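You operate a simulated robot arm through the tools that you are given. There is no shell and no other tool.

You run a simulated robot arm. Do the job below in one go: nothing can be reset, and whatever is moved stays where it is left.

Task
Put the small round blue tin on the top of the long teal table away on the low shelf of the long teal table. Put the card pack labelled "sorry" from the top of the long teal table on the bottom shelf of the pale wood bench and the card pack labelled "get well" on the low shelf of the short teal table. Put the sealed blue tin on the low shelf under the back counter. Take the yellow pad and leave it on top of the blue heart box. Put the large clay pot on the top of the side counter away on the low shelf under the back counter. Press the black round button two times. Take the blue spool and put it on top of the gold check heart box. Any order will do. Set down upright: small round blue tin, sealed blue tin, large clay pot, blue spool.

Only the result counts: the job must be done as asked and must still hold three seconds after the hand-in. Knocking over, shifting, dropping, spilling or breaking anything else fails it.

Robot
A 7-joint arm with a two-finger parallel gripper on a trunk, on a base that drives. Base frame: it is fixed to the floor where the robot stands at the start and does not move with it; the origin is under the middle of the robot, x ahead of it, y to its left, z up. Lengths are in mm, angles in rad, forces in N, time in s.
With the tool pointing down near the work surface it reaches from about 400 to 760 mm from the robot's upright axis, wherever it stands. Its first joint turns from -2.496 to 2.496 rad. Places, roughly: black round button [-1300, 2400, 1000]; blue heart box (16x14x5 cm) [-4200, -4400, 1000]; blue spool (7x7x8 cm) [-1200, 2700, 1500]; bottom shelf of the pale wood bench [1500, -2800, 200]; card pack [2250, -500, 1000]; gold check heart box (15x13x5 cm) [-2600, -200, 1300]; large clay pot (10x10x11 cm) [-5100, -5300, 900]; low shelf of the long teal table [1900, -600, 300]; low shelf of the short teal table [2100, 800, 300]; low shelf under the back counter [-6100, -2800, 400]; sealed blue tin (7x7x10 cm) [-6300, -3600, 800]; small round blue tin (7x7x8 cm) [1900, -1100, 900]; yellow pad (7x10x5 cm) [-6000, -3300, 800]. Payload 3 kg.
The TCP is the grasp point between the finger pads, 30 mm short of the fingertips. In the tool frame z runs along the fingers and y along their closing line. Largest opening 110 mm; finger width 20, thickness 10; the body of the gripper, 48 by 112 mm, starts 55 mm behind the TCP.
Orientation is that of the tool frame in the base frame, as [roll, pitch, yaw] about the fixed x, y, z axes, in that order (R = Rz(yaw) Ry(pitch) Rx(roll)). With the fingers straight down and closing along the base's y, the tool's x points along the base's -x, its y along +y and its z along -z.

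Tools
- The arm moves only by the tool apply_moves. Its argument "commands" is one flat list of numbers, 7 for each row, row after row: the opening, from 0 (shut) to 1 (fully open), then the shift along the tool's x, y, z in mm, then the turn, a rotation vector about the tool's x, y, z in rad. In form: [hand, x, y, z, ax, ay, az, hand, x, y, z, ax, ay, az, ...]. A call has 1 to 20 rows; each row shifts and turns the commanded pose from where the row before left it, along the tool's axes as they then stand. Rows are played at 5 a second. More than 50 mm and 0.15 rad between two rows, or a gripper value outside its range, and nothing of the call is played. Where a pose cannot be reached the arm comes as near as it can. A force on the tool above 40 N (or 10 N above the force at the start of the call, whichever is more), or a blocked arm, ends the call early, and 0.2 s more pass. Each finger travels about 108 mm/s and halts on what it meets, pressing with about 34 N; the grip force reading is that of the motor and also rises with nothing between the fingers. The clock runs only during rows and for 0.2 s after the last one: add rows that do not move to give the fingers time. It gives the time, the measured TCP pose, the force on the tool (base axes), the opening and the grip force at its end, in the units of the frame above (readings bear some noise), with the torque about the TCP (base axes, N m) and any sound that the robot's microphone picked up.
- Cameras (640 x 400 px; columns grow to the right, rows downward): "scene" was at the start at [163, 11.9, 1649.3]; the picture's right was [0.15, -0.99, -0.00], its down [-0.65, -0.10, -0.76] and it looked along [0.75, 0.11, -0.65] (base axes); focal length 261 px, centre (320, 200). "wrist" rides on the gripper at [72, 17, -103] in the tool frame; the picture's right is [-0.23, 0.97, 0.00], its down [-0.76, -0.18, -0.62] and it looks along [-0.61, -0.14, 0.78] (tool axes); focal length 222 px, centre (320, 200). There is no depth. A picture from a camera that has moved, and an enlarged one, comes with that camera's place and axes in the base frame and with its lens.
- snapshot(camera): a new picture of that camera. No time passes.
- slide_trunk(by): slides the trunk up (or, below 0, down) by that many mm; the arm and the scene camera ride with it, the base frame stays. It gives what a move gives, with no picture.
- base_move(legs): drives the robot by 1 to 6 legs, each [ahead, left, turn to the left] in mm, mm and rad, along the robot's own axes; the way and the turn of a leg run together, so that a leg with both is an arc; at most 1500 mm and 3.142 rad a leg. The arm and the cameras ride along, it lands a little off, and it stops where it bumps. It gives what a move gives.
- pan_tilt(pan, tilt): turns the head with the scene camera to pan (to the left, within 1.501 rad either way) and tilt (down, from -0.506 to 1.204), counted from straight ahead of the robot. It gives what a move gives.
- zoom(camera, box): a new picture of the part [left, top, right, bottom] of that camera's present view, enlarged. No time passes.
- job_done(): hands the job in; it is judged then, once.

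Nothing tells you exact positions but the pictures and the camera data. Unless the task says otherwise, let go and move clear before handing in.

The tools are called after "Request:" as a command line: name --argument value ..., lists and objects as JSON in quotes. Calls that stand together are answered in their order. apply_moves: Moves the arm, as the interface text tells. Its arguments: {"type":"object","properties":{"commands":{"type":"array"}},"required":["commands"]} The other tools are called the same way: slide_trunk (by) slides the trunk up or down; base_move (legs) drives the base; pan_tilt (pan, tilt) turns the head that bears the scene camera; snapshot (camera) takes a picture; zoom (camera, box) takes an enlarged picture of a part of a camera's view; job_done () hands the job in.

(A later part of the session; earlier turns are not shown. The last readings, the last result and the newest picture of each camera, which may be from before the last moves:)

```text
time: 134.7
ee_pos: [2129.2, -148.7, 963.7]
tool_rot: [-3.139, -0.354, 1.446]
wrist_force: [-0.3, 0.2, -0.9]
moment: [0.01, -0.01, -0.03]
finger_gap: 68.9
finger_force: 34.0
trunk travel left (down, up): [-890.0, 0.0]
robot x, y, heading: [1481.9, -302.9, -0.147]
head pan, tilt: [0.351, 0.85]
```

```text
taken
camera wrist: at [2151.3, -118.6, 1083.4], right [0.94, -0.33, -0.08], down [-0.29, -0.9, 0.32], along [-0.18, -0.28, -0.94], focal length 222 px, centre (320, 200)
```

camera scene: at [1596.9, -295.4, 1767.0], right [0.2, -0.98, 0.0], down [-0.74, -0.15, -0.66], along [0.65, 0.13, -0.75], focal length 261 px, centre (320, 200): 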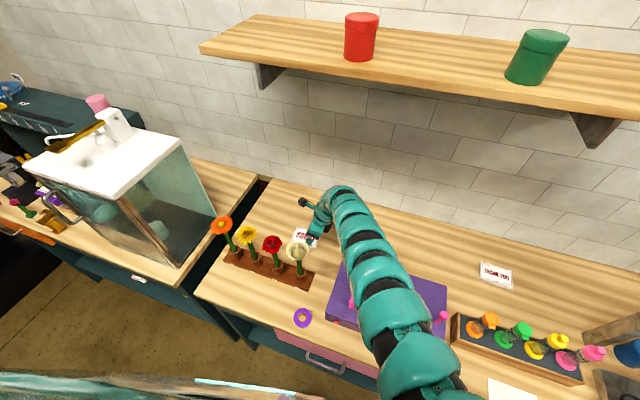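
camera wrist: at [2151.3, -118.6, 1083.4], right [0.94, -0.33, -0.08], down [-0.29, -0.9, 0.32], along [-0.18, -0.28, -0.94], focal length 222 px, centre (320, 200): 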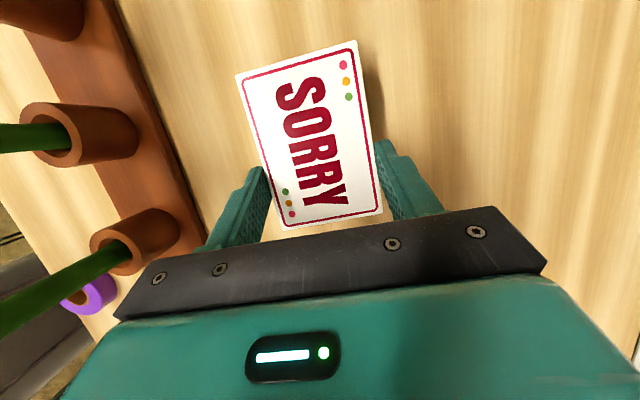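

SORRY is held. I'll lift it to about 1100, then move right, clear of the rose, before backing off.

Request:
apply_moves --commands '[0, 2, 0, -5.6, 0, 0, 0, 0, 2.7, 0, -7.5, 0, 0, 0, 0, 3.4, 0, -9.4, 0, 0, 0, 0, 3.4, 0, -9.4, 0, 0, 0, 0, 3.4, 0, -9.4, 0, 0, 0, 0, 3.4, 0, -9.4, 0, 0, 0, 0, 3.4, 0, -9.4, 0, 0, 0, 0, 3.4, 0, -9.4, 0, 0, 0, 0, 3.4, 0, -9.4, 0, 0, 0, 0, 3.4, 0, -9.4, 0, 0, 0, 0, 3.4, 0, -9.4, 0, 0, 0, 0, 3.4, 0, -9.4, 0, 0, 0, 0, 3.4, 0, -9.4, 0, 0, 0, 0, 3.4, 0, -9.4, 0, 0, 0, 0, 2, 0, -5.6, 0, 0, 0]'

Request:
apply_moves --commands '[0, -9, 0, -3.4, 0, 0, 0, 0, -14, 0, -5.2, 0, 0, 0, 0, -18.8, 0, -6.9, 0, 0, 0, 0, -18.8, 0, -6.9, 0, 0, 0, 0, -18.8, 0, -6.9, 0, 0, 0, 0, -18.8, 0, -6.9, 0, 0, 0, 0, -18.8, 0, -6.9, 0, 0, 0, 0, -18.8, 0, -6.9, 0, 0, 0, 0, -18.8, 0, -6.9, 0, 0, 0, 0, -18.8, 0, -6.9, 0, 0, 0, 0, -18.8, 0, -6.9, 0, 0, 0, 0, -18.8, 0, -6.9, 0, 0, 0, 0, -18.8, 0, -6.9, 0, 0, 0, 0, -14, 0, -5.2, 0, 0, 0, 0, -9, 0, -3.4, 0, 0, 0]'

Request:
snapshot --camera "wrist"

Request:
snapshot --camera "scene"

```text
time: 137.9
ee_pos: [2132.2, -153.5, 1102.8]
tool_rot: [-3.139, -0.356, 1.444]
wrist_force: [0.8, -0.6, -0.2]
moment: [0.05, 0.05, 0.0]
finger_gap: 69.2
finger_force: 34.1
trunk travel left (down, up): [-890.0, 0.0]
robot x, y, heading: [1483.2, -303.5, -0.146]
head pan, tilt: [0.351, 0.85]
```

```text
time: 141.1
ee_pos: [2149.5, -405.5, 1077.5]
tool_rot: [-3.139, -0.354, 1.443]
wrist_force: [-0.3, -0.5, -1.4]
moment: [0.0, 0.01, 0.03]
finger_gap: 68.8
finger_force: 33.8
out of reach, approached as far as the arm can: row 5, 6, 7, 8, 9, 10, 11, 12, 13, 15
trunk travel left (down, up): [-890.0, 0.0]
robot x, y, heading: [1483.9, -304.5, -0.145]
head pan, tilt: [0.351, 0.85]
```

```text
taken
camera wrist: at [2170.4, -376.0, 1199.2], right [0.94, -0.33, -0.08], down [-0.29, -0.9, 0.32], along [-0.18, -0.28, -0.94], focal length 222 px, centre (320, 200)
```

wrist: 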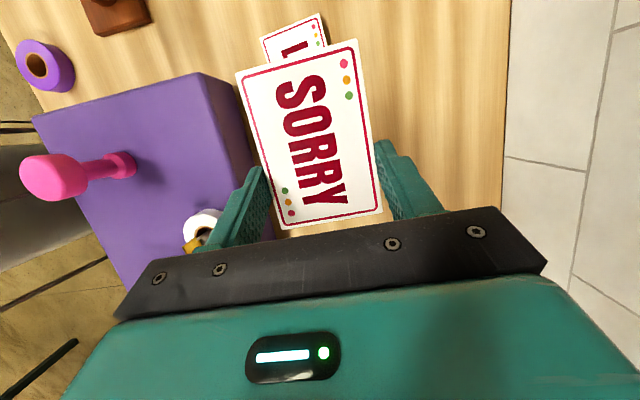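

```text
taken
camera scene: at [1636.5, -301.5, 1767.0], right [0.2, -0.98, 0.0], down [-0.74, -0.15, -0.66], along [0.65, 0.13, -0.75], focal length 261 px, centre (320, 200)
```

scene: 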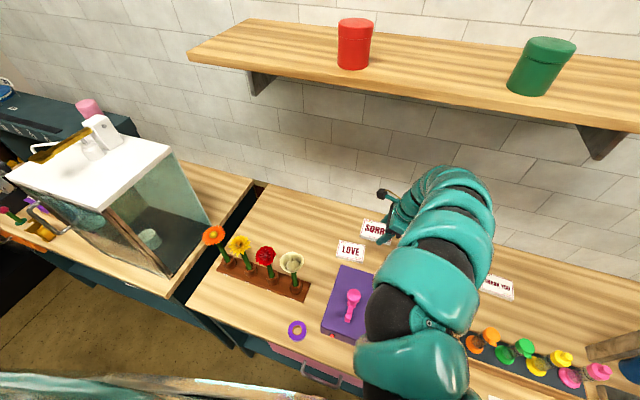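

The pink knob on the tape box is in the way behind the hand, so I'll raise the pack before backing off.

Request:
apply_moves --commands '[0, 3.4, -5, -9.4, 0, 0, 0, 0, 3.4, -5, -9.4, 0, 0, 0, 0, 3.4, -5, -9.4, 0, 0, 0, 0, 3.4, -5, -9.4, 0, 0, 0, 0, 3.4, 0, -9.4, 0, 0, 0, 0, 3.4, 0, -9.4, 0, 0, 0, 0, 3.4, 0, -9.4, 0, 0, 0, 0, 3.4, 0, -9.4, 0, 0, 0]'

```text
time: 142.9
ee_pos: [2172.5, -402.9, 1141.0]
tool_rot: [-3.136, -0.353, 1.447]
wrist_force: [-1.1, -0.8, -0.9]
moment: [0.02, 0.02, -0.02]
finger_gap: 69.2
finger_force: 34.2
out of reach, approached as far as the arm can: row 1, 2, 3, 4, 5, 6, 7
trunk travel left (down, up): [-890.0, 0.0]
robot x, y, heading: [1476.0, -305.7, -0.143]
head pan, tilt: [0.351, 0.85]
```

SORRY is high enough now. I'll back away and travel right along the aisle to the pale wood bench.

Request:
base_move --legs '[[-200, 0, 0]]'

Request:
base_move --legs '[[-380, 0, 0], [0, -800, 0]]'

Request:
pan_tilt --pan -0.6 --tilt 0.6

Request:
snapshot --camera "scene"

Request:
snapshot --camera "wrist"

```text
time: 144.5
ee_pos: [1973.2, -375.7, 1141.7]
tool_rot: [-3.14, -0.356, 1.444]
wrist_force: [-0.3, 0.4, -1.2]
moment: [-0.03, 0.0, 0.01]
finger_gap: 69.0
finger_force: 34.4
trunk travel left (down, up): [-890.0, 0.0]
robot x, y, heading: [1285.6, -280.1, -0.147]
head pan, tilt: [0.351, 0.85]
```

```text
time: 150.8
ee_pos: [1486.3, -1102.3, 1141.2]
tool_rot: [-3.139, -0.353, 1.453]
wrist_force: [-0.4, 0.3, -0.6]
moment: [-0.02, 0.0, 0.01]
finger_gap: 69.0
finger_force: 34.2
trunk travel left (down, up): [-890.0, 0.0]
robot x, y, heading: [795.5, -1007.3, -0.141]
head pan, tilt: [0.351, 0.85]
```

```text
time: 152.0
ee_pos: [1486.7, -1103.0, 1140.3]
tool_rot: [-3.139, -0.356, 1.455]
wrist_force: [-0.1, -0.5, -0.2]
moment: [-0.02, 0.0, -0.01]
finger_gap: 68.9
finger_force: 34.0
trunk travel left (down, up): [-890.0, 0.0]
robot x, y, heading: [793.5, -1007.1, -0.139]
head pan, tilt: [-0.6, 0.6]
```

```text
taken
camera scene: at [938.5, -1080.0, 1787.9], right [-0.67, -0.74, 0.0], down [-0.42, 0.38, -0.82], along [0.61, -0.56, -0.57], focal length 261 px, centre (320, 200)
```

scene: 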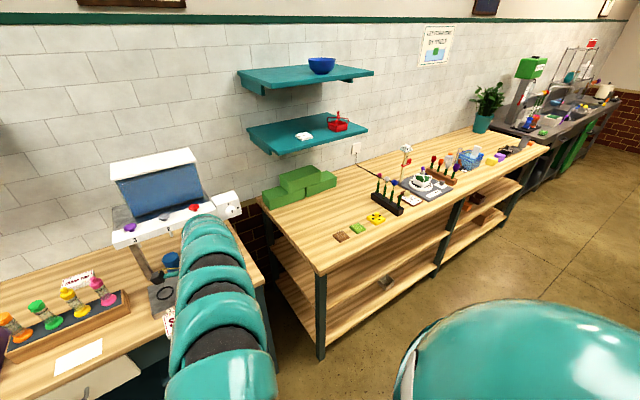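

```text
taken
camera wrist: at [1507.8, -1072.5, 1261.5], right [0.94, -0.32, -0.08], down [-0.28, -0.9, 0.32], along [-0.18, -0.28, -0.94], focal length 222 px, centre (320, 200)
```

wrist: 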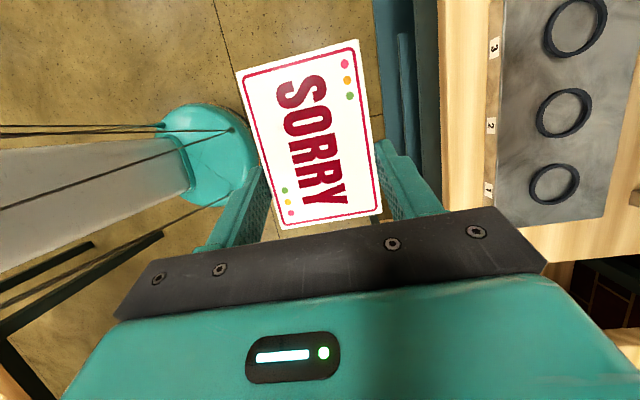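

The bench front runs parallel to the tables, at about s≈1700-1730. I'll move along it and lower the trunk to see its bottom shelf.

Request:
base_move --legs '[[-60, -1100, 0]]'

Request:
slide_trunk --by -400

Request:
slide_trunk --by -380

Request:
pan_tilt --pan -0.25 --tilt 0.4

Request:
snapshot --camera "scene"

Request:
pan_tilt --pan 0.35 --tilt 0.4

Request:
snapshot --camera "scene"

```text
time: 157.7
ee_pos: [1280.9, -2185.3, 1139.8]
tool_rot: [-3.136, -0.356, 1.463]
wrist_force: [0.6, -0.2, -0.7]
moment: [-0.02, -0.03, -0.02]
finger_gap: 69.2
finger_force: 33.7
trunk travel left (down, up): [-890.0, 0.0]
robot x, y, heading: [588.1, -2100.4, -0.127]
head pan, tilt: [-0.6, 0.6]
```

```text
time: 161.5
ee_pos: [1282.3, -2185.3, 741.0]
tool_rot: [-3.14, -0.354, 1.465]
wrist_force: [-0.3, 0.2, -1.1]
moment: [0.0, -0.01, -0.03]
finger_gap: 68.9
finger_force: 33.6
trunk travel left (down, up): [-490.0, 400.0]
robot x, y, heading: [587.2, -2105.5, -0.132]
head pan, tilt: [-0.6, 0.6]
```

```text
time: 165.2
ee_pos: [1281.1, -2185.1, 360.1]
tool_rot: [-3.138, -0.354, 1.464]
wrist_force: [0.2, 0.7, -1.2]
moment: [0.02, -0.01, -0.03]
finger_gap: 69.0
finger_force: 33.6
trunk travel left (down, up): [-110.0, 780.0]
robot x, y, heading: [585.5, -2098.3, -0.129]
head pan, tilt: [-0.6, 0.6]
```

```text
time: 166.0
ee_pos: [1281.3, -2186.0, 360.9]
tool_rot: [-3.139, -0.355, 1.464]
wrist_force: [0.2, 0.5, -0.1]
moment: [-0.01, -0.02, 0.0]
finger_gap: 69.1
finger_force: 33.9
trunk travel left (down, up): [-110.0, 780.0]
robot x, y, heading: [586.0, -2102.1, -0.127]
head pan, tilt: [-0.25, 0.4]
```

```text
taken
camera scene: at [752.8, -2145.3, 1026.1], right [-0.37, -0.93, 0.0], down [-0.36, 0.14, -0.92], along [0.86, -0.34, -0.39], focal length 261 px, centre (320, 200)
```

scene: 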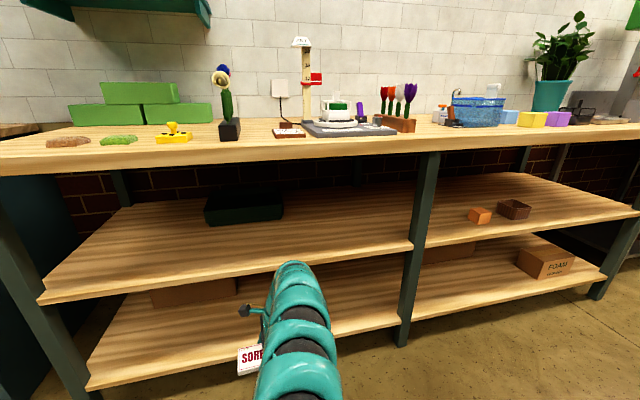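

```text
time: 167.0
ee_pos: [1280.9, -2185.1, 361.1]
tool_rot: [-3.139, -0.357, 1.465]
wrist_force: [0.4, -0.2, -1.2]
moment: [-0.01, 0.03, 0.02]
finger_gap: 69.2
finger_force: 34.1
trunk travel left (down, up): [-110.0, 780.0]
robot x, y, heading: [587.5, -2101.4, -0.123]
head pan, tilt: [0.351, 0.4]
```

```text
taken
camera scene: at [757.1, -2090.7, 1026.1], right [0.22, -0.98, 0.0], down [-0.38, -0.09, -0.92], along [0.9, 0.2, -0.39], focal length 261 px, centre (320, 200)
```

scene: 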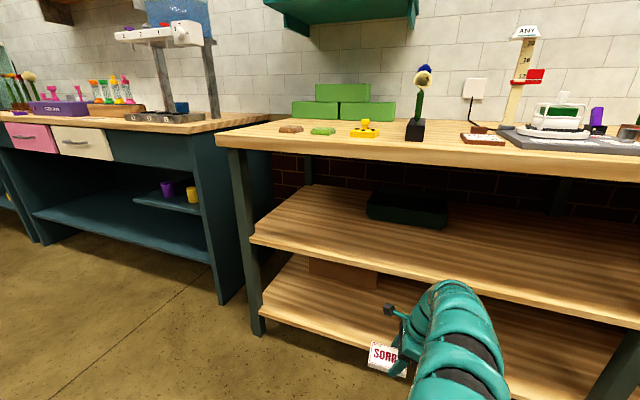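

The bottom shelf is at z≈200 and the mid shelf above it leaves only about 285 mm, so the hand has to lie almost on its side. The free front area of the left bay, between the leg and the small bowl, suits the pack. I'll test a deeper sideways lean in free air.

Request:
apply_moves --commands '[0, 0, 0, 0, 0, 0.07, 0, 0, 0, 0, 0, 0, 0.1, 0, 0, 0, 0, 0, 0, 0.1, 0, 0, 0, 0, 0, 0, 0.1, 0, 0, 0, 0, 0, 0, 0.1, 0, 0, 0, 0, 0, 0, 0.1, 0, 0, 0, 0, 0, 0, 0.1, 0, 0, 0, 0, 0, 0, 0, 0]'

Request:
snapshot --camera "scene"

Request:
snapshot --camera "wrist"

```text
time: 168.8
ee_pos: [1281.1, -2186.5, 361.0]
tool_rot: [-3.137, -1.026, 1.46]
wrist_force: [0.6, 0.7, -1.4]
moment: [-0.04, -0.02, 0.0]
finger_gap: 69.1
finger_force: 34.5
trunk travel left (down, up): [-110.0, 780.0]
robot x, y, heading: [588.0, -2101.6, -0.12]
head pan, tilt: [0.351, 0.4]
```

```text
taken
camera scene: at [757.1, -2090.6, 1026.1], right [0.22, -0.98, 0.0], down [-0.38, -0.09, -0.92], along [0.9, 0.2, -0.39], focal length 261 px, centre (320, 200)
```

scene: 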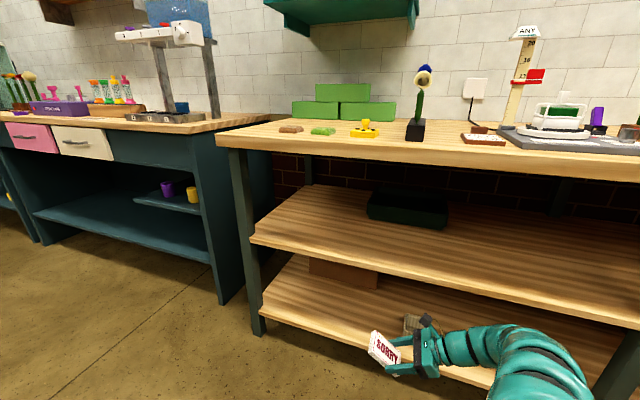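

```text
taken
camera wrist: at [1293.4, -2238.4, 475.2], right [0.96, -0.22, -0.2], down [-0.28, -0.9, -0.33], along [-0.11, 0.37, -0.92], focal length 222 px, centre (320, 200)
```

wrist: 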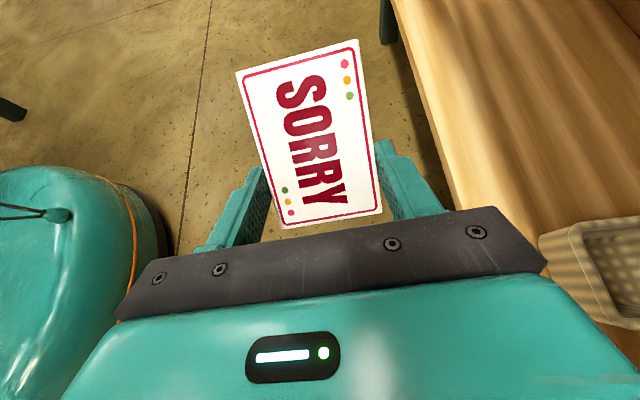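

The sideways lean works, and it leaves ample height under the mid shelf. I'll lower a little, strafe left to the free spot and drive the pack in over the bottom shelf.

Request:
slide_trunk --by -40

Request:
base_move --legs '[[0, 380, 0]]'

Request:
snapshot --camera "scene"

Request:
snapshot --camera "wrist"

```text
time: 169.6
ee_pos: [1281.8, -2186.2, 320.0]
tool_rot: [-3.135, -1.024, 1.459]
wrist_force: [0.5, -0.6, -1.1]
moment: [-0.05, -0.02, -0.01]
finger_gap: 69.1
finger_force: 33.7
trunk travel left (down, up): [-70.0, 820.0]
robot x, y, heading: [583.7, -2101.4, -0.127]
head pan, tilt: [0.351, 0.4]
```

```text
time: 172.0
ee_pos: [1330.0, -1807.1, 319.8]
tool_rot: [-3.135, -1.023, 1.463]
wrist_force: [0.8, 0.4, -1.3]
moment: [-0.05, 0.01, -0.02]
finger_gap: 69.1
finger_force: 34.7
trunk travel left (down, up): [-70.0, 820.0]
robot x, y, heading: [634.8, -1723.0, -0.124]
head pan, tilt: [0.351, 0.4]
```

```text
taken
camera scene: at [805.3, -1712.7, 986.1], right [0.22, -0.97, 0.0], down [-0.38, -0.09, -0.92], along [0.9, 0.2, -0.39], focal length 261 px, centre (320, 200)
```

scene: 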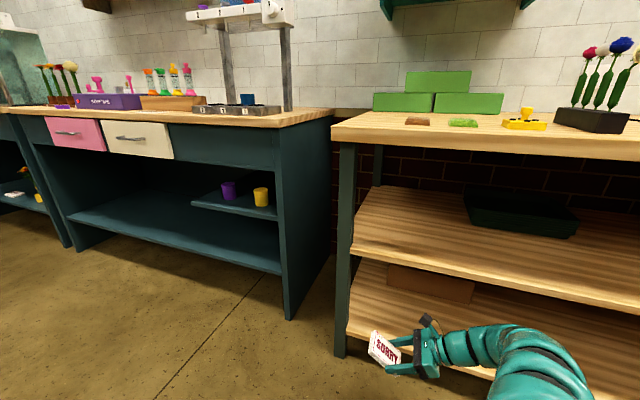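

```text
taken
camera wrist: at [1341.7, -1860.0, 435.2], right [0.96, -0.22, -0.2], down [-0.27, -0.9, -0.33], along [-0.11, 0.37, -0.92], focal length 222 px, centre (320, 200)
```

wrist: 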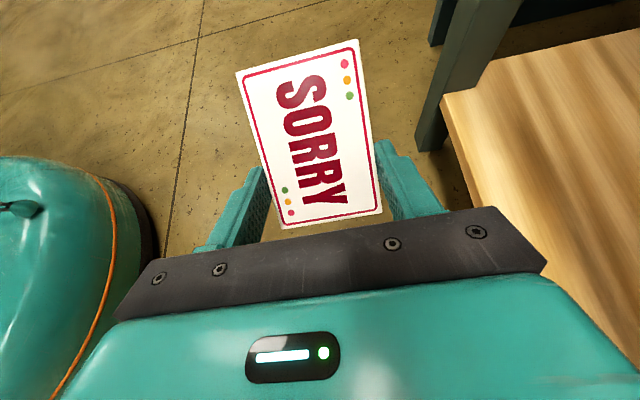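

Request:
base_move --legs '[[150, 0, 0]]'

Request:
snapshot --camera "wrist"

Request:
snapshot --camera "scene"

```text
time: 173.6
ee_pos: [1470.3, -1829.3, 313.7]
tool_rot: [-3.096, -1.024, 1.422]
wrist_force: [-0.2, 0.9, -0.7]
moment: [-0.04, 0.03, -0.03]
finger_gap: 69.2
finger_force: 34.0
trunk travel left (down, up): [-70.0, 820.0]
robot x, y, heading: [782.2, -1743.0, -0.128]
head pan, tilt: [0.351, 0.4]
stopped in leg 1: the robot was blocked; the commanded pose is now the measured one
```

```text
taken
camera wrist: at [1484.3, -1881.1, 427.5], right [0.95, -0.22, -0.22], down [-0.28, -0.9, -0.32], along [-0.12, 0.37, -0.92], focal length 222 px, centre (320, 200)
```

wrist: 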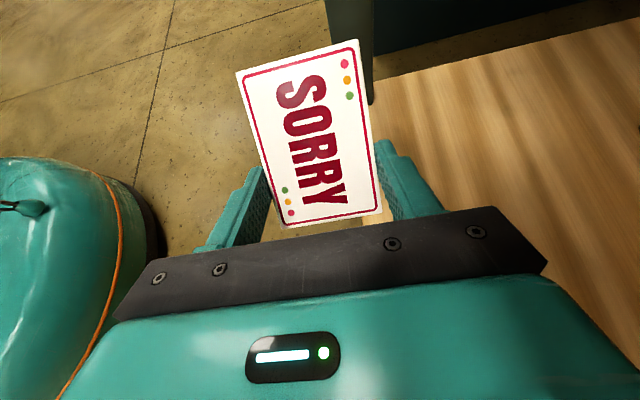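

```text
taken
camera scene: at [952.8, -1731.8, 986.3], right [0.22, -0.98, 0.0], down [-0.38, -0.09, -0.92], along [0.9, 0.2, -0.39], focal length 261 px, centre (320, 200)
```

scene: 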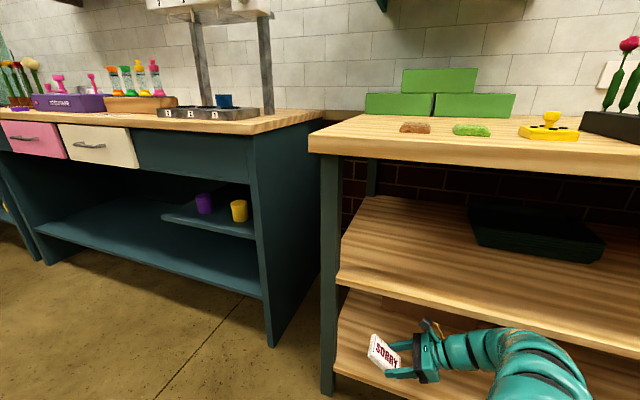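

The drive was blocked about 70 mm short, so I'll look closely at what's touching.

Request:
zoom --camera "scene" --box '[330, 220, 640, 400]'

Request:
pan_tilt --pan -0.1 --tilt 0.7

Request:
snapshot --camera "scene"

```text
2.06 times, centred on (485, 310) of scene
camera zoom: at [952.8, -1731.8, 986.3], right [0.22, -0.98, 0.0], down [-0.38, -0.09, -0.92], along [0.9, 0.2, -0.39], focal length 538 px, centre (-21, -27)
```

zoom: 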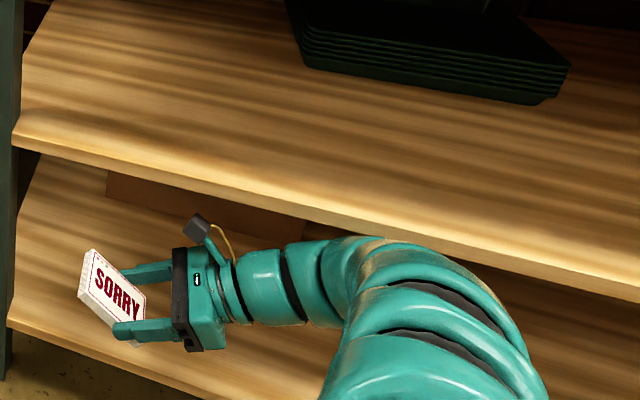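

```text
time: 174.4
ee_pos: [1470.6, -1828.0, 313.3]
tool_rot: [-3.096, -1.025, 1.424]
wrist_force: [0.2, 0.4, -1.3]
moment: [-0.05, -0.01, 0.0]
finger_gap: 69.3
finger_force: 33.4
trunk travel left (down, up): [-70.0, 820.0]
robot x, y, heading: [785.4, -1742.9, -0.128]
head pan, tilt: [-0.099, 0.7]
```

```text
taken
camera scene: at [945.1, -1771.3, 959.3], right [-0.23, -0.97, 0.0], down [-0.63, 0.15, -0.77], along [0.75, -0.17, -0.64], focal length 261 px, centre (320, 200)
```

scene: 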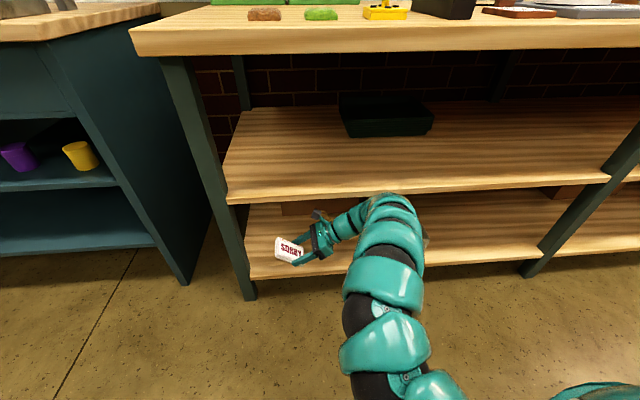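

The wrist's top is catching the mid shelf's front edge. I'll back out, lean the hand further to lower the wrist, drop slightly, and go in again.

Request:
base_move --legs '[[-120, 0, 0]]'

Request:
apply_moves --commands '[0, 0, 0, 0, 0, 0.05, 0, 0, 0, 0, 0, 0, 0.07, 0, 0, 0, 0, 0, 0, 0.08, 0, 0, 0, 0, 0, 0, 0, 0]'

Request:
slide_trunk --by -25

Request:
snapshot --camera "scene"

Request:
snapshot --camera "wrist"

```text
time: 175.7
ee_pos: [1350.2, -1812.2, 311.9]
tool_rot: [-3.095, -1.025, 1.422]
wrist_force: [0.8, 1.0, -1.4]
moment: [-0.05, 0.01, 0.02]
finger_gap: 69.1
finger_force: 34.1
trunk travel left (down, up): [-70.0, 820.0]
robot x, y, heading: [661.9, -1723.9, -0.127]
head pan, tilt: [-0.099, 0.7]
```

```text
time: 176.7
ee_pos: [1350.5, -1813.1, 313.7]
tool_rot: [-3.074, -1.226, 1.398]
wrist_force: [0.1, 0.2, -0.4]
moment: [-0.05, -0.01, 0.0]
finger_gap: 69.0
finger_force: 34.2
trunk travel left (down, up): [-70.0, 820.0]
robot x, y, heading: [665.0, -1725.1, -0.13]
head pan, tilt: [-0.099, 0.7]
```

```text
time: 177.4
ee_pos: [1350.0, -1813.2, 287.6]
tool_rot: [-3.072, -1.223, 1.398]
wrist_force: [1.0, -0.9, -1.8]
moment: [-0.07, -0.02, 0.0]
finger_gap: 69.3
finger_force: 33.8
trunk travel left (down, up): [-45.0, 845.0]
robot x, y, heading: [668.4, -1725.3, -0.131]
head pan, tilt: [-0.099, 0.7]
```

```text
taken
camera scene: at [825.1, -1755.7, 934.2], right [-0.23, -0.97, 0.0], down [-0.63, 0.15, -0.76], along [0.74, -0.17, -0.64], focal length 261 px, centre (320, 200)
```

scene: 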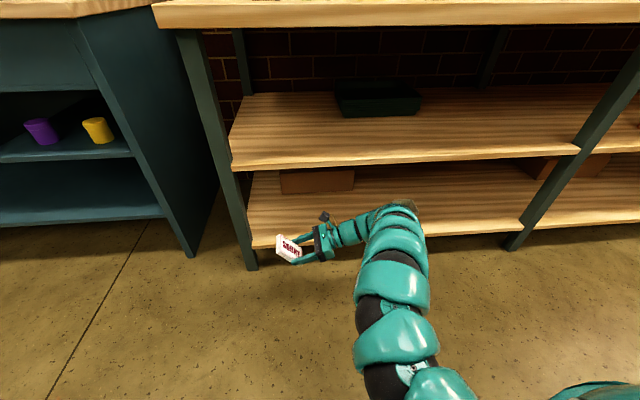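

```text
taken
camera wrist: at [1361.6, -1887.0, 390.3], right [0.95, -0.18, -0.24], down [-0.28, -0.82, -0.5], along [-0.1, 0.54, -0.83], focal length 222 px, centre (320, 200)
```

wrist: 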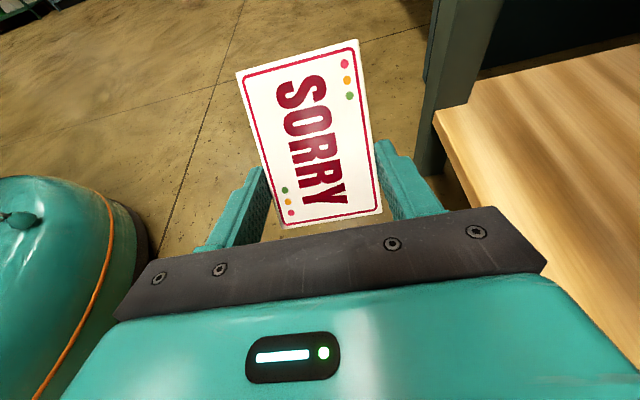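

Request:
base_move --legs '[[205, 0, 0]]'

Request:
snapshot --camera "scene"

Request:
snapshot --camera "wrist"

```text
time: 179.1
ee_pos: [1539.3, -1840.0, 281.6]
tool_rot: [-3.017, -1.222, 1.345]
wrist_force: [0.5, -0.1, -0.4]
moment: [-0.03, -0.01, 0.01]
finger_gap: 69.1
finger_force: 34.9
trunk travel left (down, up): [-45.0, 845.0]
robot x, y, heading: [857.7, -1751.7, -0.129]
head pan, tilt: [-0.099, 0.7]
stopped in leg 1: the robot was blocked; the commanded pose is now the measured one
```

```text
taken
camera scene: at [1020.4, -1781.2, 934.3], right [-0.23, -0.97, 0.0], down [-0.63, 0.15, -0.76], along [0.74, -0.17, -0.64], focal length 261 px, centre (320, 200)
```

scene: 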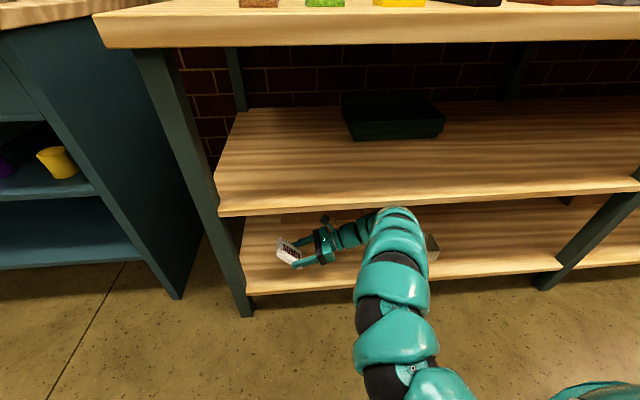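

```text
taken
camera wrist: at [1552.7, -1913.1, 382.3], right [0.95, -0.18, -0.26], down [-0.29, -0.82, -0.5], along [-0.12, 0.55, -0.83], focal length 222 px, centre (320, 200)
```

wrist: 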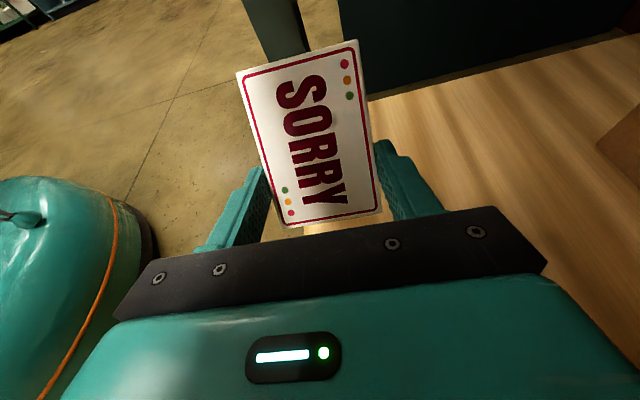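

The hand is over the shelf, but the forearm again touches the mid-shelf edge, and the small bowl is close to the wrist. I'll back off 30 mm and shift left 90 mm, away from the bowl.

Request:
base_move --legs '[[-30, 0, 0], [0, 90, 0]]'

Request:
snapshot --camera "scene"

Request:
slide_trunk --by -12

```text
time: 180.6
ee_pos: [1521.2, -1745.0, 281.2]
tool_rot: [-3.017, -1.221, 1.345]
wrist_force: [-0.5, -0.5, -0.8]
moment: [-0.04, -0.02, 0.01]
finger_gap: 69.3
finger_force: 33.7
trunk travel left (down, up): [-45.0, 845.0]
robot x, y, heading: [839.6, -1658.8, -0.131]
head pan, tilt: [-0.099, 0.7]
```

```text
taken
camera scene: at [1002.1, -1687.7, 934.3], right [-0.23, -0.97, 0.0], down [-0.63, 0.15, -0.76], along [0.74, -0.17, -0.64], focal length 261 px, centre (320, 200)
```

scene: 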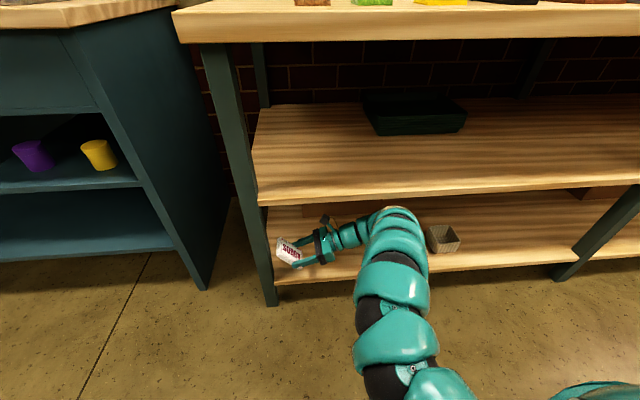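

```text
time: 181.2
ee_pos: [1521.9, -1744.4, 270.0]
tool_rot: [-3.021, -1.221, 1.347]
wrist_force: [-0.2, -0.4, -1.5]
moment: [-0.06, -0.01, -0.03]
finger_gap: 69.3
finger_force: 33.6
trunk travel left (down, up): [-33.0, 857.0]
robot x, y, heading: [841.0, -1657.5, -0.133]
head pan, tilt: [-0.099, 0.7]
```

Request:
base_move --legs '[[50, 0, 0]]'

Request:
slide_trunk --by -10

Request:
snapshot --camera "scene"

```text
time: 182.3
ee_pos: [1562.8, -1752.3, 262.3]
tool_rot: [-2.968, -1.221, 1.297]
wrist_force: [-0.4, 0.2, -0.8]
moment: [0.01, 0.0, -0.01]
finger_gap: 69.1
finger_force: 33.9
trunk travel left (down, up): [-33.0, 857.0]
robot x, y, heading: [888.3, -1666.5, -0.132]
head pan, tilt: [-0.099, 0.7]
stopped in leg 1: the robot was blocked; the commanded pose is now the measured one
```

```text
time: 182.8
ee_pos: [1562.0, -1751.7, 253.5]
tool_rot: [-2.968, -1.219, 1.297]
wrist_force: [0.1, -0.3, -1.4]
moment: [-0.01, -0.01, 0.0]
finger_gap: 69.1
finger_force: 34.2
trunk travel left (down, up): [-23.0, 867.0]
robot x, y, heading: [888.2, -1663.0, -0.135]
head pan, tilt: [-0.099, 0.7]
```

```text
taken
camera scene: at [1049.3, -1693.9, 912.2], right [-0.23, -0.97, 0.0], down [-0.63, 0.15, -0.76], along [0.74, -0.18, -0.64], focal length 261 px, centre (320, 200)
```

scene: 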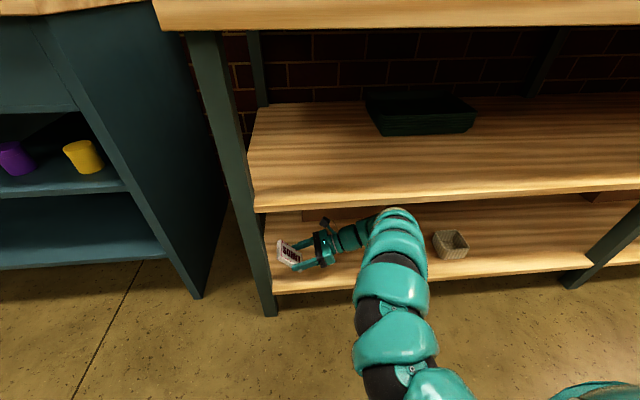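

Request:
slide_trunk --by -20

Request:
zoom --camera "scene" --box '[240, 180, 400, 300]'

Request:
snapshot --camera "wrist"

```text
time: 183.5
ee_pos: [1563.1, -1751.5, 232.3]
tool_rot: [-2.97, -1.219, 1.296]
wrist_force: [-0.9, -0.2, -1.7]
moment: [-0.03, 0.0, -0.01]
finger_gap: 69.2
finger_force: 33.7
trunk travel left (down, up): [-3.0, 887.0]
robot x, y, heading: [888.3, -1666.0, -0.133]
head pan, tilt: [-0.099, 0.7]
```

```text
3.33 times, centred on (320, 240) of scene
camera zoom: at [1049.3, -1693.9, 892.2], right [-0.23, -0.97, 0.0], down [-0.63, 0.15, -0.76], along [0.74, -0.18, -0.64], focal length 869 px, centre (320, 67)
```

zoom: 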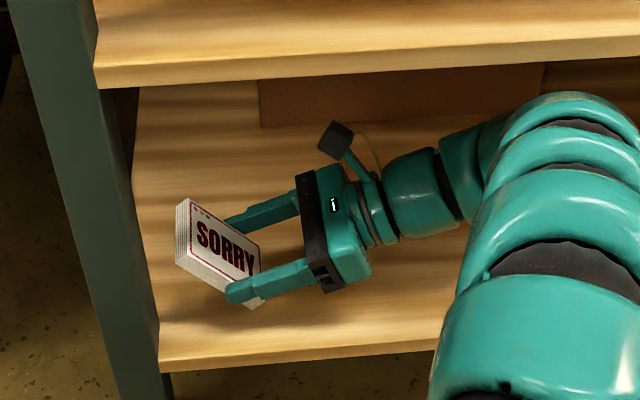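

```text
taken
camera wrist: at [1577.8, -1826.5, 333.6], right [0.94, -0.18, -0.27], down [-0.3, -0.82, -0.49], along [-0.13, 0.55, -0.83], focal length 222 px, centre (320, 200)
```

wrist: 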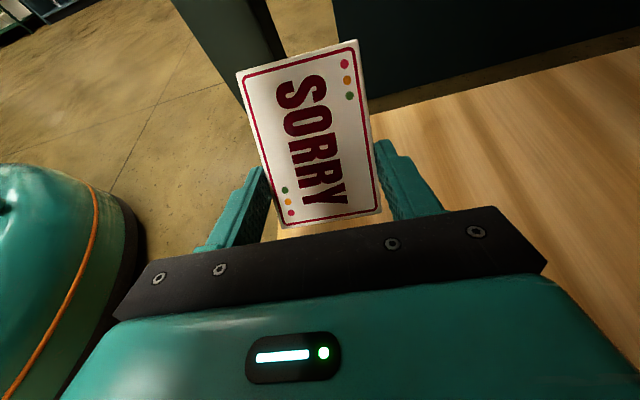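

Request:
apply_moves --commands '[0, -4.7, 0.3, 1.7, 0, 0, 0, 0, -4.7, 0.3, 1.7, 0, 0, 0, 0, -4.7, 0.3, 1.7, 0, 0, 0, 0, -4.7, 0.3, 1.7, 0, 0, 0]'

Request:
apply_moves --commands '[0, -3.8, 0.2, 1.4, 0, 0, 0, 0, -3.8, 0.2, 1.4, 0, 0, 0, 0, -3.8, 0.2, 1.4, 0, 0, 0, 0, -3.8, 0.2, 1.4, 0, 0, 0]'

Request:
zoom --camera "scene" --box '[240, 180, 400, 300]'

```text
time: 184.5
ee_pos: [1563.1, -1751.4, 211.6]
tool_rot: [-2.973, -1.219, 1.302]
wrist_force: [-0.7, -0.2, -1.1]
moment: [-0.04, 0.01, -0.02]
finger_gap: 69.2
finger_force: 33.9
trunk travel left (down, up): [-3.0, 887.0]
robot x, y, heading: [887.1, -1664.5, -0.129]
head pan, tilt: [-0.099, 0.7]
```

```text
time: 185.5
ee_pos: [1563.3, -1750.5, 199.1]
tool_rot: [-2.98, -1.225, 1.309]
wrist_force: [-10.8, 3.6, 29.8]
moment: [0.17, -0.63, 0.18]
finger_gap: 70.0
finger_force: 34.1
trunk travel left (down, up): [-3.0, 887.0]
robot x, y, heading: [882.3, -1662.4, -0.135]
head pan, tilt: [-0.099, 0.7]
```

```text
3.33 times, centred on (320, 240) of scene
camera zoom: at [1047.2, -1693.6, 893.2], right [-0.23, -0.97, 0.0], down [-0.62, 0.15, -0.77], along [0.75, -0.18, -0.64], focal length 869 px, centre (320, 67)
```

zoom: 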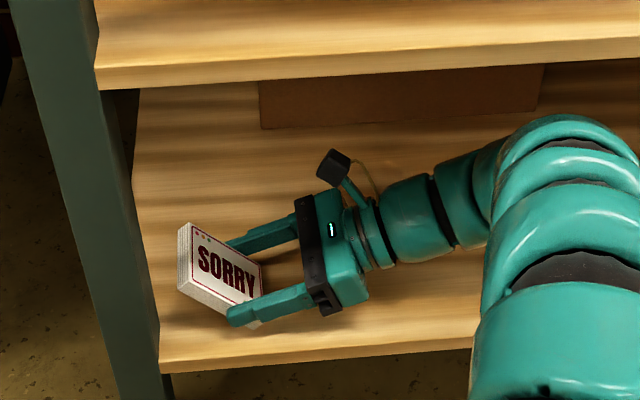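

The pack's lower end rests on the shelf. I'll loosen the fingers slightly so that it settles flat, then open fully.

Request:
apply_moves --commands '[0, -1.9, 0.1, 0.7, 0, 0, 0, 0.66, 0, 0, 0, 0, 0, 0, 0.66, 0, 0, 0, 0, 0, 0, 0.7, 0, 0, 0, 0, 0, 0, 0.7, 0, 0, 0, 0, 0, 0]'

Request:
zoom --camera "scene" --box '[240, 180, 400, 300]'

```text
time: 186.7
ee_pos: [1561.7, -1751.9, 193.5]
tool_rot: [-2.968, -1.219, 1.299]
wrist_force: [0.2, 0.1, 0.2]
moment: [0.0, -0.02, -0.01]
finger_gap: 76.9
finger_force: 0.0
trunk travel left (down, up): [-3.0, 887.0]
robot x, y, heading: [885.4, -1663.2, -0.133]
head pan, tilt: [-0.099, 0.7]
```

```text
3.33 times, centred on (320, 240) of scene
camera zoom: at [1049.3, -1693.9, 892.3], right [-0.23, -0.97, 0.0], down [-0.63, 0.15, -0.76], along [0.74, -0.18, -0.64], focal length 869 px, centre (320, 67)
```

zoom: 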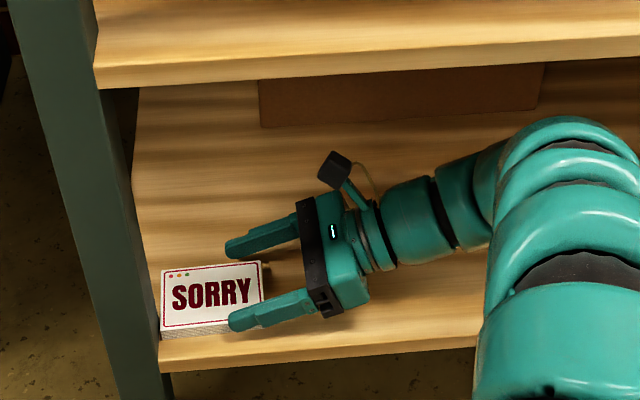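

SORRY is lying flat on the bottom shelf. I'll slide the fingers off its end to the right and up.

Request:
apply_moves --commands '[0.85, 0, 0, 0, 0, 0, 0, 0.85, 0, 0, -15, 0, 0, 0, 0.85, 0, 0, -20, 0, 0, 0, 0.85, 0, 0, -20, 0, 0, 0, 0.85, 0, 0, 0, 0, 0, 0]'

Request:
zoom --camera "scene" --box '[240, 180, 480, 330]'

```text
time: 187.9
ee_pos: [1557.6, -1803.2, 213.8]
tool_rot: [-2.968, -1.222, 1.297]
wrist_force: [0.0, -0.4, -0.5]
moment: [-0.04, 0.01, -0.01]
finger_gap: 93.4
finger_force: 0.0
trunk travel left (down, up): [-3.0, 887.0]
robot x, y, heading: [884.9, -1661.2, -0.136]
head pan, tilt: [-0.099, 0.7]
```

```text
2.67 times, centred on (360, 255) of scene
camera zoom: at [1049.3, -1693.9, 892.3], right [-0.23, -0.97, 0.0], down [-0.63, 0.15, -0.76], along [0.74, -0.18, -0.64], focal length 695 px, centre (213, 53)
```

zoom: 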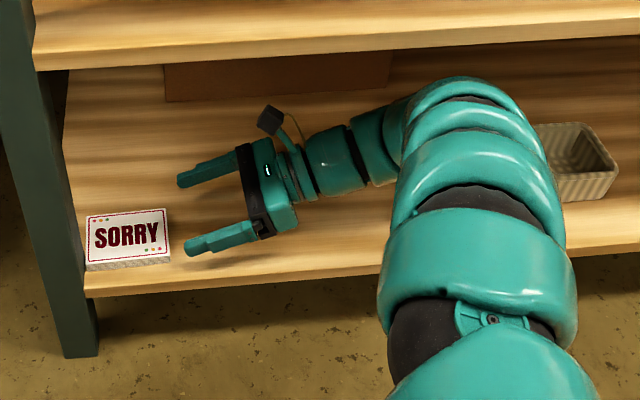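

The fingers are clear of the pack and the bowl is untouched. I'll back straight out, raise the trunk, and bring the hand upright again.

Request:
base_move --legs '[[-350, 0, 0]]'

Request:
slide_trunk --by 400

Request:
apply_moves --commands '[1, 0, 0, 0, 0, -0.14, 0, 1, 0, 0, 0, 0, -0.14, 0, 1, 0, 0, 0, 0, -0.14, 0, 1, 0, 0, 0, 0, -0.14, 0, 1, 0, 0, 0, 0, -0.14, 0, 1, 0, 0, 0, 0, -0.14, 0, 1, 0, 0, 0, 0, -0.14, 0, 1, 0, 0, 0, 0, -0.14, 0, 1, 0, 0, 0, 0, -0.1, 0]'

Request:
snapshot --camera "scene"

```text
time: 190.2
ee_pos: [1211.4, -1755.1, 212.0]
tool_rot: [-2.972, -1.221, 1.298]
wrist_force: [0.2, -1.1, 0.2]
moment: [-0.01, -0.04, 0.01]
finger_gap: 93.5
finger_force: 0.1
trunk travel left (down, up): [-3.0, 887.0]
robot x, y, heading: [539.2, -1618.3, -0.131]
head pan, tilt: [-0.099, 0.7]
```

```text
time: 194.0
ee_pos: [1211.4, -1755.3, 613.4]
tool_rot: [-2.97, -1.221, 1.296]
wrist_force: [-0.2, -0.8, -0.5]
moment: [0.01, -0.01, 0.0]
finger_gap: 93.7
finger_force: 0.1
trunk travel left (down, up): [-403.0, 487.0]
robot x, y, heading: [542.7, -1620.6, -0.13]
head pan, tilt: [-0.099, 0.7]
```

```text
time: 196.0
ee_pos: [1228.4, -1757.5, 594.7]
tool_rot: [-3.083, -0.001, 1.458]
wrist_force: [0.8, -0.6, -0.4]
moment: [-0.02, -0.03, 0.02]
finger_gap: 109.9
finger_force: 0.0
out of reach, approached as far as the arm can: row 4, 5, 6
trunk travel left (down, up): [-403.0, 487.0]
robot x, y, heading: [539.1, -1613.0, -0.133]
head pan, tilt: [-0.099, 0.7]
```

```text
taken
camera scene: at [702.4, -1647.0, 1292.3], right [-0.23, -0.97, 0.0], down [-0.63, 0.15, -0.76], along [0.74, -0.18, -0.64], focal length 261 px, centre (320, 200)
```

scene: 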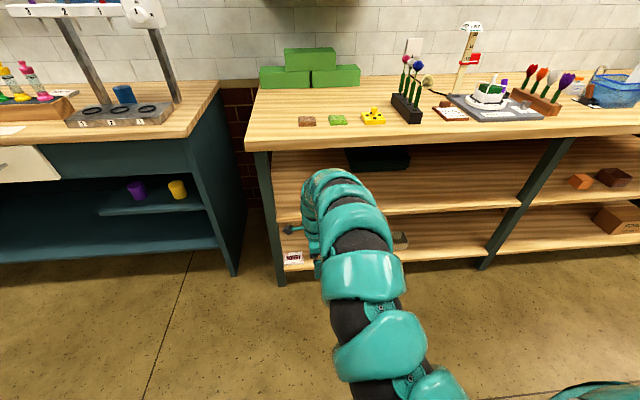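

SORRY sits on the bench's bottom shelf. For the tin I'll turn the hand so it closes left-right, then pitch it forward to reach in under the dispenser.

Request:
apply_moves --commands '[1, 0, 0, 0, -0.058, 0, 0, 1, 0, 0, 0, 0, 0, -0.1428, 1, 0, 0, 0, 0, 0, -0.1428, 1, 0, 0, 0, 0, 0, -0.1428, 1, 0, 0, 0, 0, 0, -0.1428, 1, 0, 0, 0, 0, 0, -0.1428, 1, 0, 0, 0, 0, 0, -0.1428, 1, 0, 0, 0, 0, 0, -0.1428, 1, 0, 0, 0, 0, 0, -0.1428, 1, 0, 0, 0, 0, 0, -0.1428, 1, 0, 0, 0, 0, 0, -0.1428, 1, 0, 0, 0, 0, 0, -0.11]'

Request:
slide_trunk --by 400

Request:
base_move --legs '[[100, 770, 0]]'

Request:
apply_moves --commands '[1, 0, 0, 0, 0, -0.14, 0, 1, 0, 0, 0, 0, -0.14, 0, 1, 0, 0, 0, 0, -0.14, 0, 1, 0, 0, 0, 0, -0.14, 0, 1, 0, 0, 0, 0, -0.14, 0, 1, 0, 0, 0, 0, -0.14, 0, 1, 0, 0, 0, 0, 0, 0]'

Request:
pan_tilt --pan 0.0 --tilt 0.6

Request:
snapshot --camera "scene"

Request:
snapshot --camera "wrist"

```text
time: 198.6
ee_pos: [1229.3, -1757.8, 595.4]
tool_rot: [3.138, -0.003, 2.999]
wrist_force: [-0.1, 0.4, 0.4]
moment: [-0.01, -0.02, 0.0]
finger_gap: 110.2
finger_force: 0.0
trunk travel left (down, up): [-403.0, 487.0]
robot x, y, heading: [536.9, -1619.7, -0.13]
head pan, tilt: [-0.099, 0.7]
```

```text
time: 202.4
ee_pos: [1229.1, -1757.6, 994.8]
tool_rot: [3.136, -0.002, 2.997]
wrist_force: [-0.7, 0.9, 0.2]
moment: [0.01, -0.03, -0.01]
finger_gap: 110.1
finger_force: 0.0
trunk travel left (down, up): [-803.0, 87.0]
robot x, y, heading: [538.9, -1617.4, -0.134]
head pan, tilt: [-0.099, 0.7]
```

```text
time: 206.6
ee_pos: [1431.5, -1012.5, 993.7]
tool_rot: [3.137, -0.002, 2.995]
wrist_force: [0.7, -0.2, 0.4]
moment: [0.0, 0.03, 0.01]
finger_gap: 110.0
finger_force: 0.0
trunk travel left (down, up): [-803.0, 87.0]
robot x, y, heading: [744.7, -874.1, -0.128]
head pan, tilt: [-0.099, 0.7]
```

```text
time: 208.2
ee_pos: [1515.6, -1029.7, 977.0]
tool_rot: [-3.098, 0.7, 2.997]
wrist_force: [-0.3, -0.7, 0.5]
moment: [0.0, 0.0, 0.01]
finger_gap: 109.9
finger_force: 0.2
out of reach, approached as far as the arm can: row 1, 2, 3, 4, 5, 6
trunk travel left (down, up): [-803.0, 87.0]
robot x, y, heading: [741.3, -871.2, -0.136]
head pan, tilt: [-0.099, 0.7]
```

```text
time: 208.9
ee_pos: [1514.1, -1030.9, 977.9]
tool_rot: [-3.096, 0.698, 2.998]
wrist_force: [0.5, 0.0, -0.4]
moment: [0.0, 0.01, 0.01]
finger_gap: 110.0
finger_force: 0.0
trunk travel left (down, up): [-803.0, 87.0]
robot x, y, heading: [741.6, -871.8, -0.131]
head pan, tilt: [0.0, 0.6]
```

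```text
taken
camera scene: at [908.8, -894.4, 1700.9], right [-0.13, -0.99, 0.0], down [-0.56, 0.08, -0.82], along [0.82, -0.11, -0.57], focal length 261 px, centre (320, 200)
```

scene: 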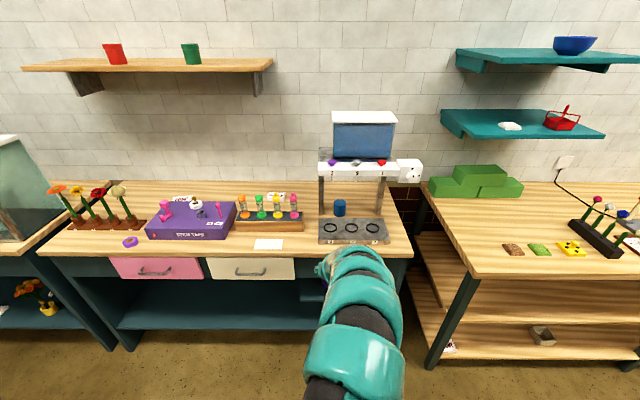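

```text
taken
camera wrist: at [1397.8, -991.4, 1008.1], right [0.34, 0.93, 0.11], down [0.15, -0.17, 0.97], along [0.93, -0.31, -0.2], focal length 222 px, centre (320, 200)
```

wrist: 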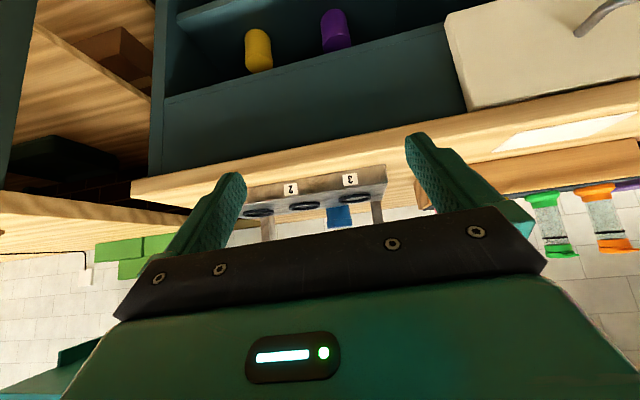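

Request:
zoom --camera "scene" --box '[300, 100, 430, 250]'

Request:
zoom --camera "scene" --box '[310, 180, 410, 245]'

```text
2.67 times, centred on (365, 175) of scene
camera zoom: at [908.8, -894.4, 1700.9], right [-0.13, -0.99, 0.0], down [-0.56, 0.08, -0.82], along [0.82, -0.11, -0.57], focal length 695 px, centre (200, 267)
```

zoom: 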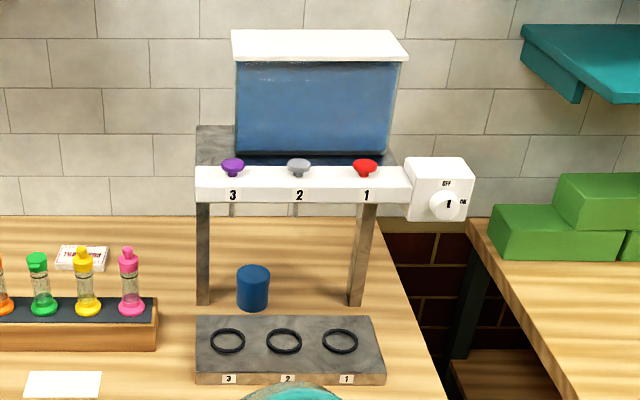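

```text
6.15 times, centred on (360, 212) of scene
camera zoom: at [908.8, -894.4, 1700.9], right [-0.13, -0.99, 0.0], down [-0.56, 0.08, -0.82], along [0.82, -0.11, -0.57], focal length 1604 px, centre (74, 123)
```

zoom: 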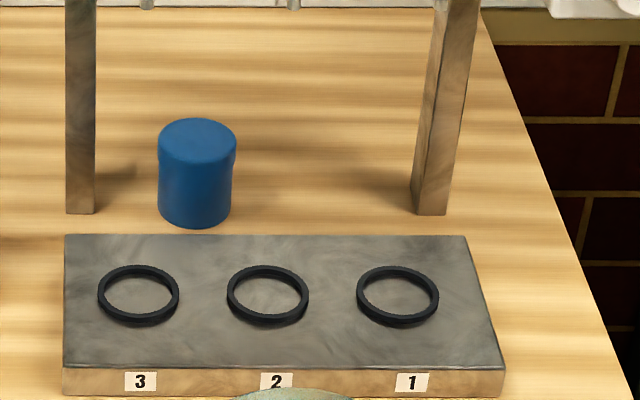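

The tin stands about 1216 mm ahead and 97 mm to the right, with roughly 49 mm between it and the left stand leg. I'll fix the tool tilt and approach over the tray with a reduced opening.

Request:
apply_moves --commands '[0.8, 0, 0, 0, -0.0456, 0, 0, 0.8, 0, 0, 0, 0, -0.12, 0, 0.8, 0, 0, 0, 0, 0, 0]'

Request:
slide_trunk --by 25

Request:
base_move --legs '[[0, -43, 0], [320, 0, 0]]'

Request:
snapshot --camera "scene"

Request:
snapshot --camera "wrist"

```text
time: 209.7
ee_pos: [1536.0, -1032.2, 992.4]
tool_rot: [-3.125, 0.819, 2.999]
wrist_force: [-0.3, -0.9, -0.2]
moment: [-0.01, 0.03, -0.05]
finger_gap: 88.0
finger_force: 0.0
out of reach, approached as far as the arm can: row 2
trunk travel left (down, up): [-803.0, 87.0]
robot x, y, heading: [744.9, -871.3, -0.132]
head pan, tilt: [0.0, 0.6]
```

```text
time: 210.4
ee_pos: [1537.1, -1031.3, 1017.7]
tool_rot: [-3.125, 0.814, 3.001]
wrist_force: [1.0, -0.3, 0.1]
moment: [0.03, 0.03, 0.01]
finger_gap: 88.0
finger_force: 0.1
trunk travel left (down, up): [-828.0, 62.0]
robot x, y, heading: [742.0, -871.7, -0.134]
head pan, tilt: [0.0, 0.6]
```

```text
time: 213.0
ee_pos: [1848.0, -1118.3, 1016.8]
tool_rot: [-3.124, 0.818, 2.996]
wrist_force: [0.7, 0.3, 0.2]
moment: [0.01, 0.01, -0.02]
finger_gap: 88.1
finger_force: 0.1
trunk travel left (down, up): [-828.0, 62.0]
robot x, y, heading: [1053.1, -956.9, -0.134]
head pan, tilt: [0.0, 0.6]
```

```text
taken
camera scene: at [1221.9, -979.9, 1725.8], right [-0.13, -0.99, 0.0], down [-0.56, 0.08, -0.82], along [0.82, -0.11, -0.57], focal length 261 px, centre (320, 200)
```

scene: 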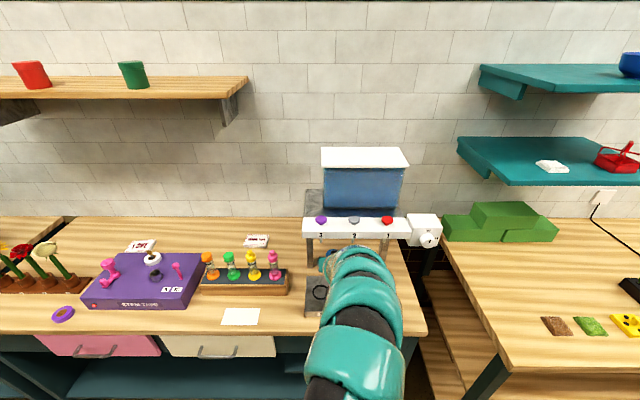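

```text
taken
camera wrist: at [1728.4, -1081.3, 1034.4], right [0.31, 0.94, 0.15], down [0.04, -0.17, 0.98], along [0.95, -0.3, -0.09], focal length 222 px, centre (320, 200)
```

wrist: 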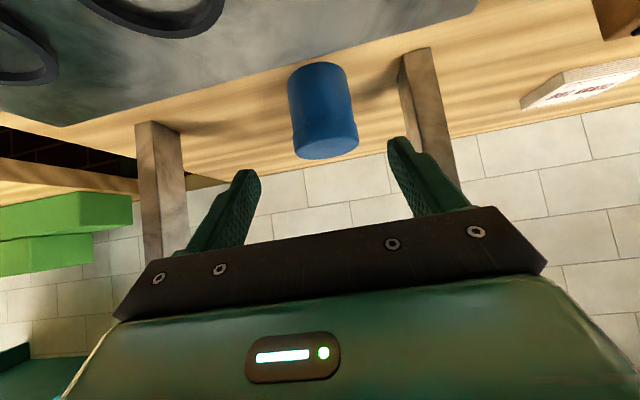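

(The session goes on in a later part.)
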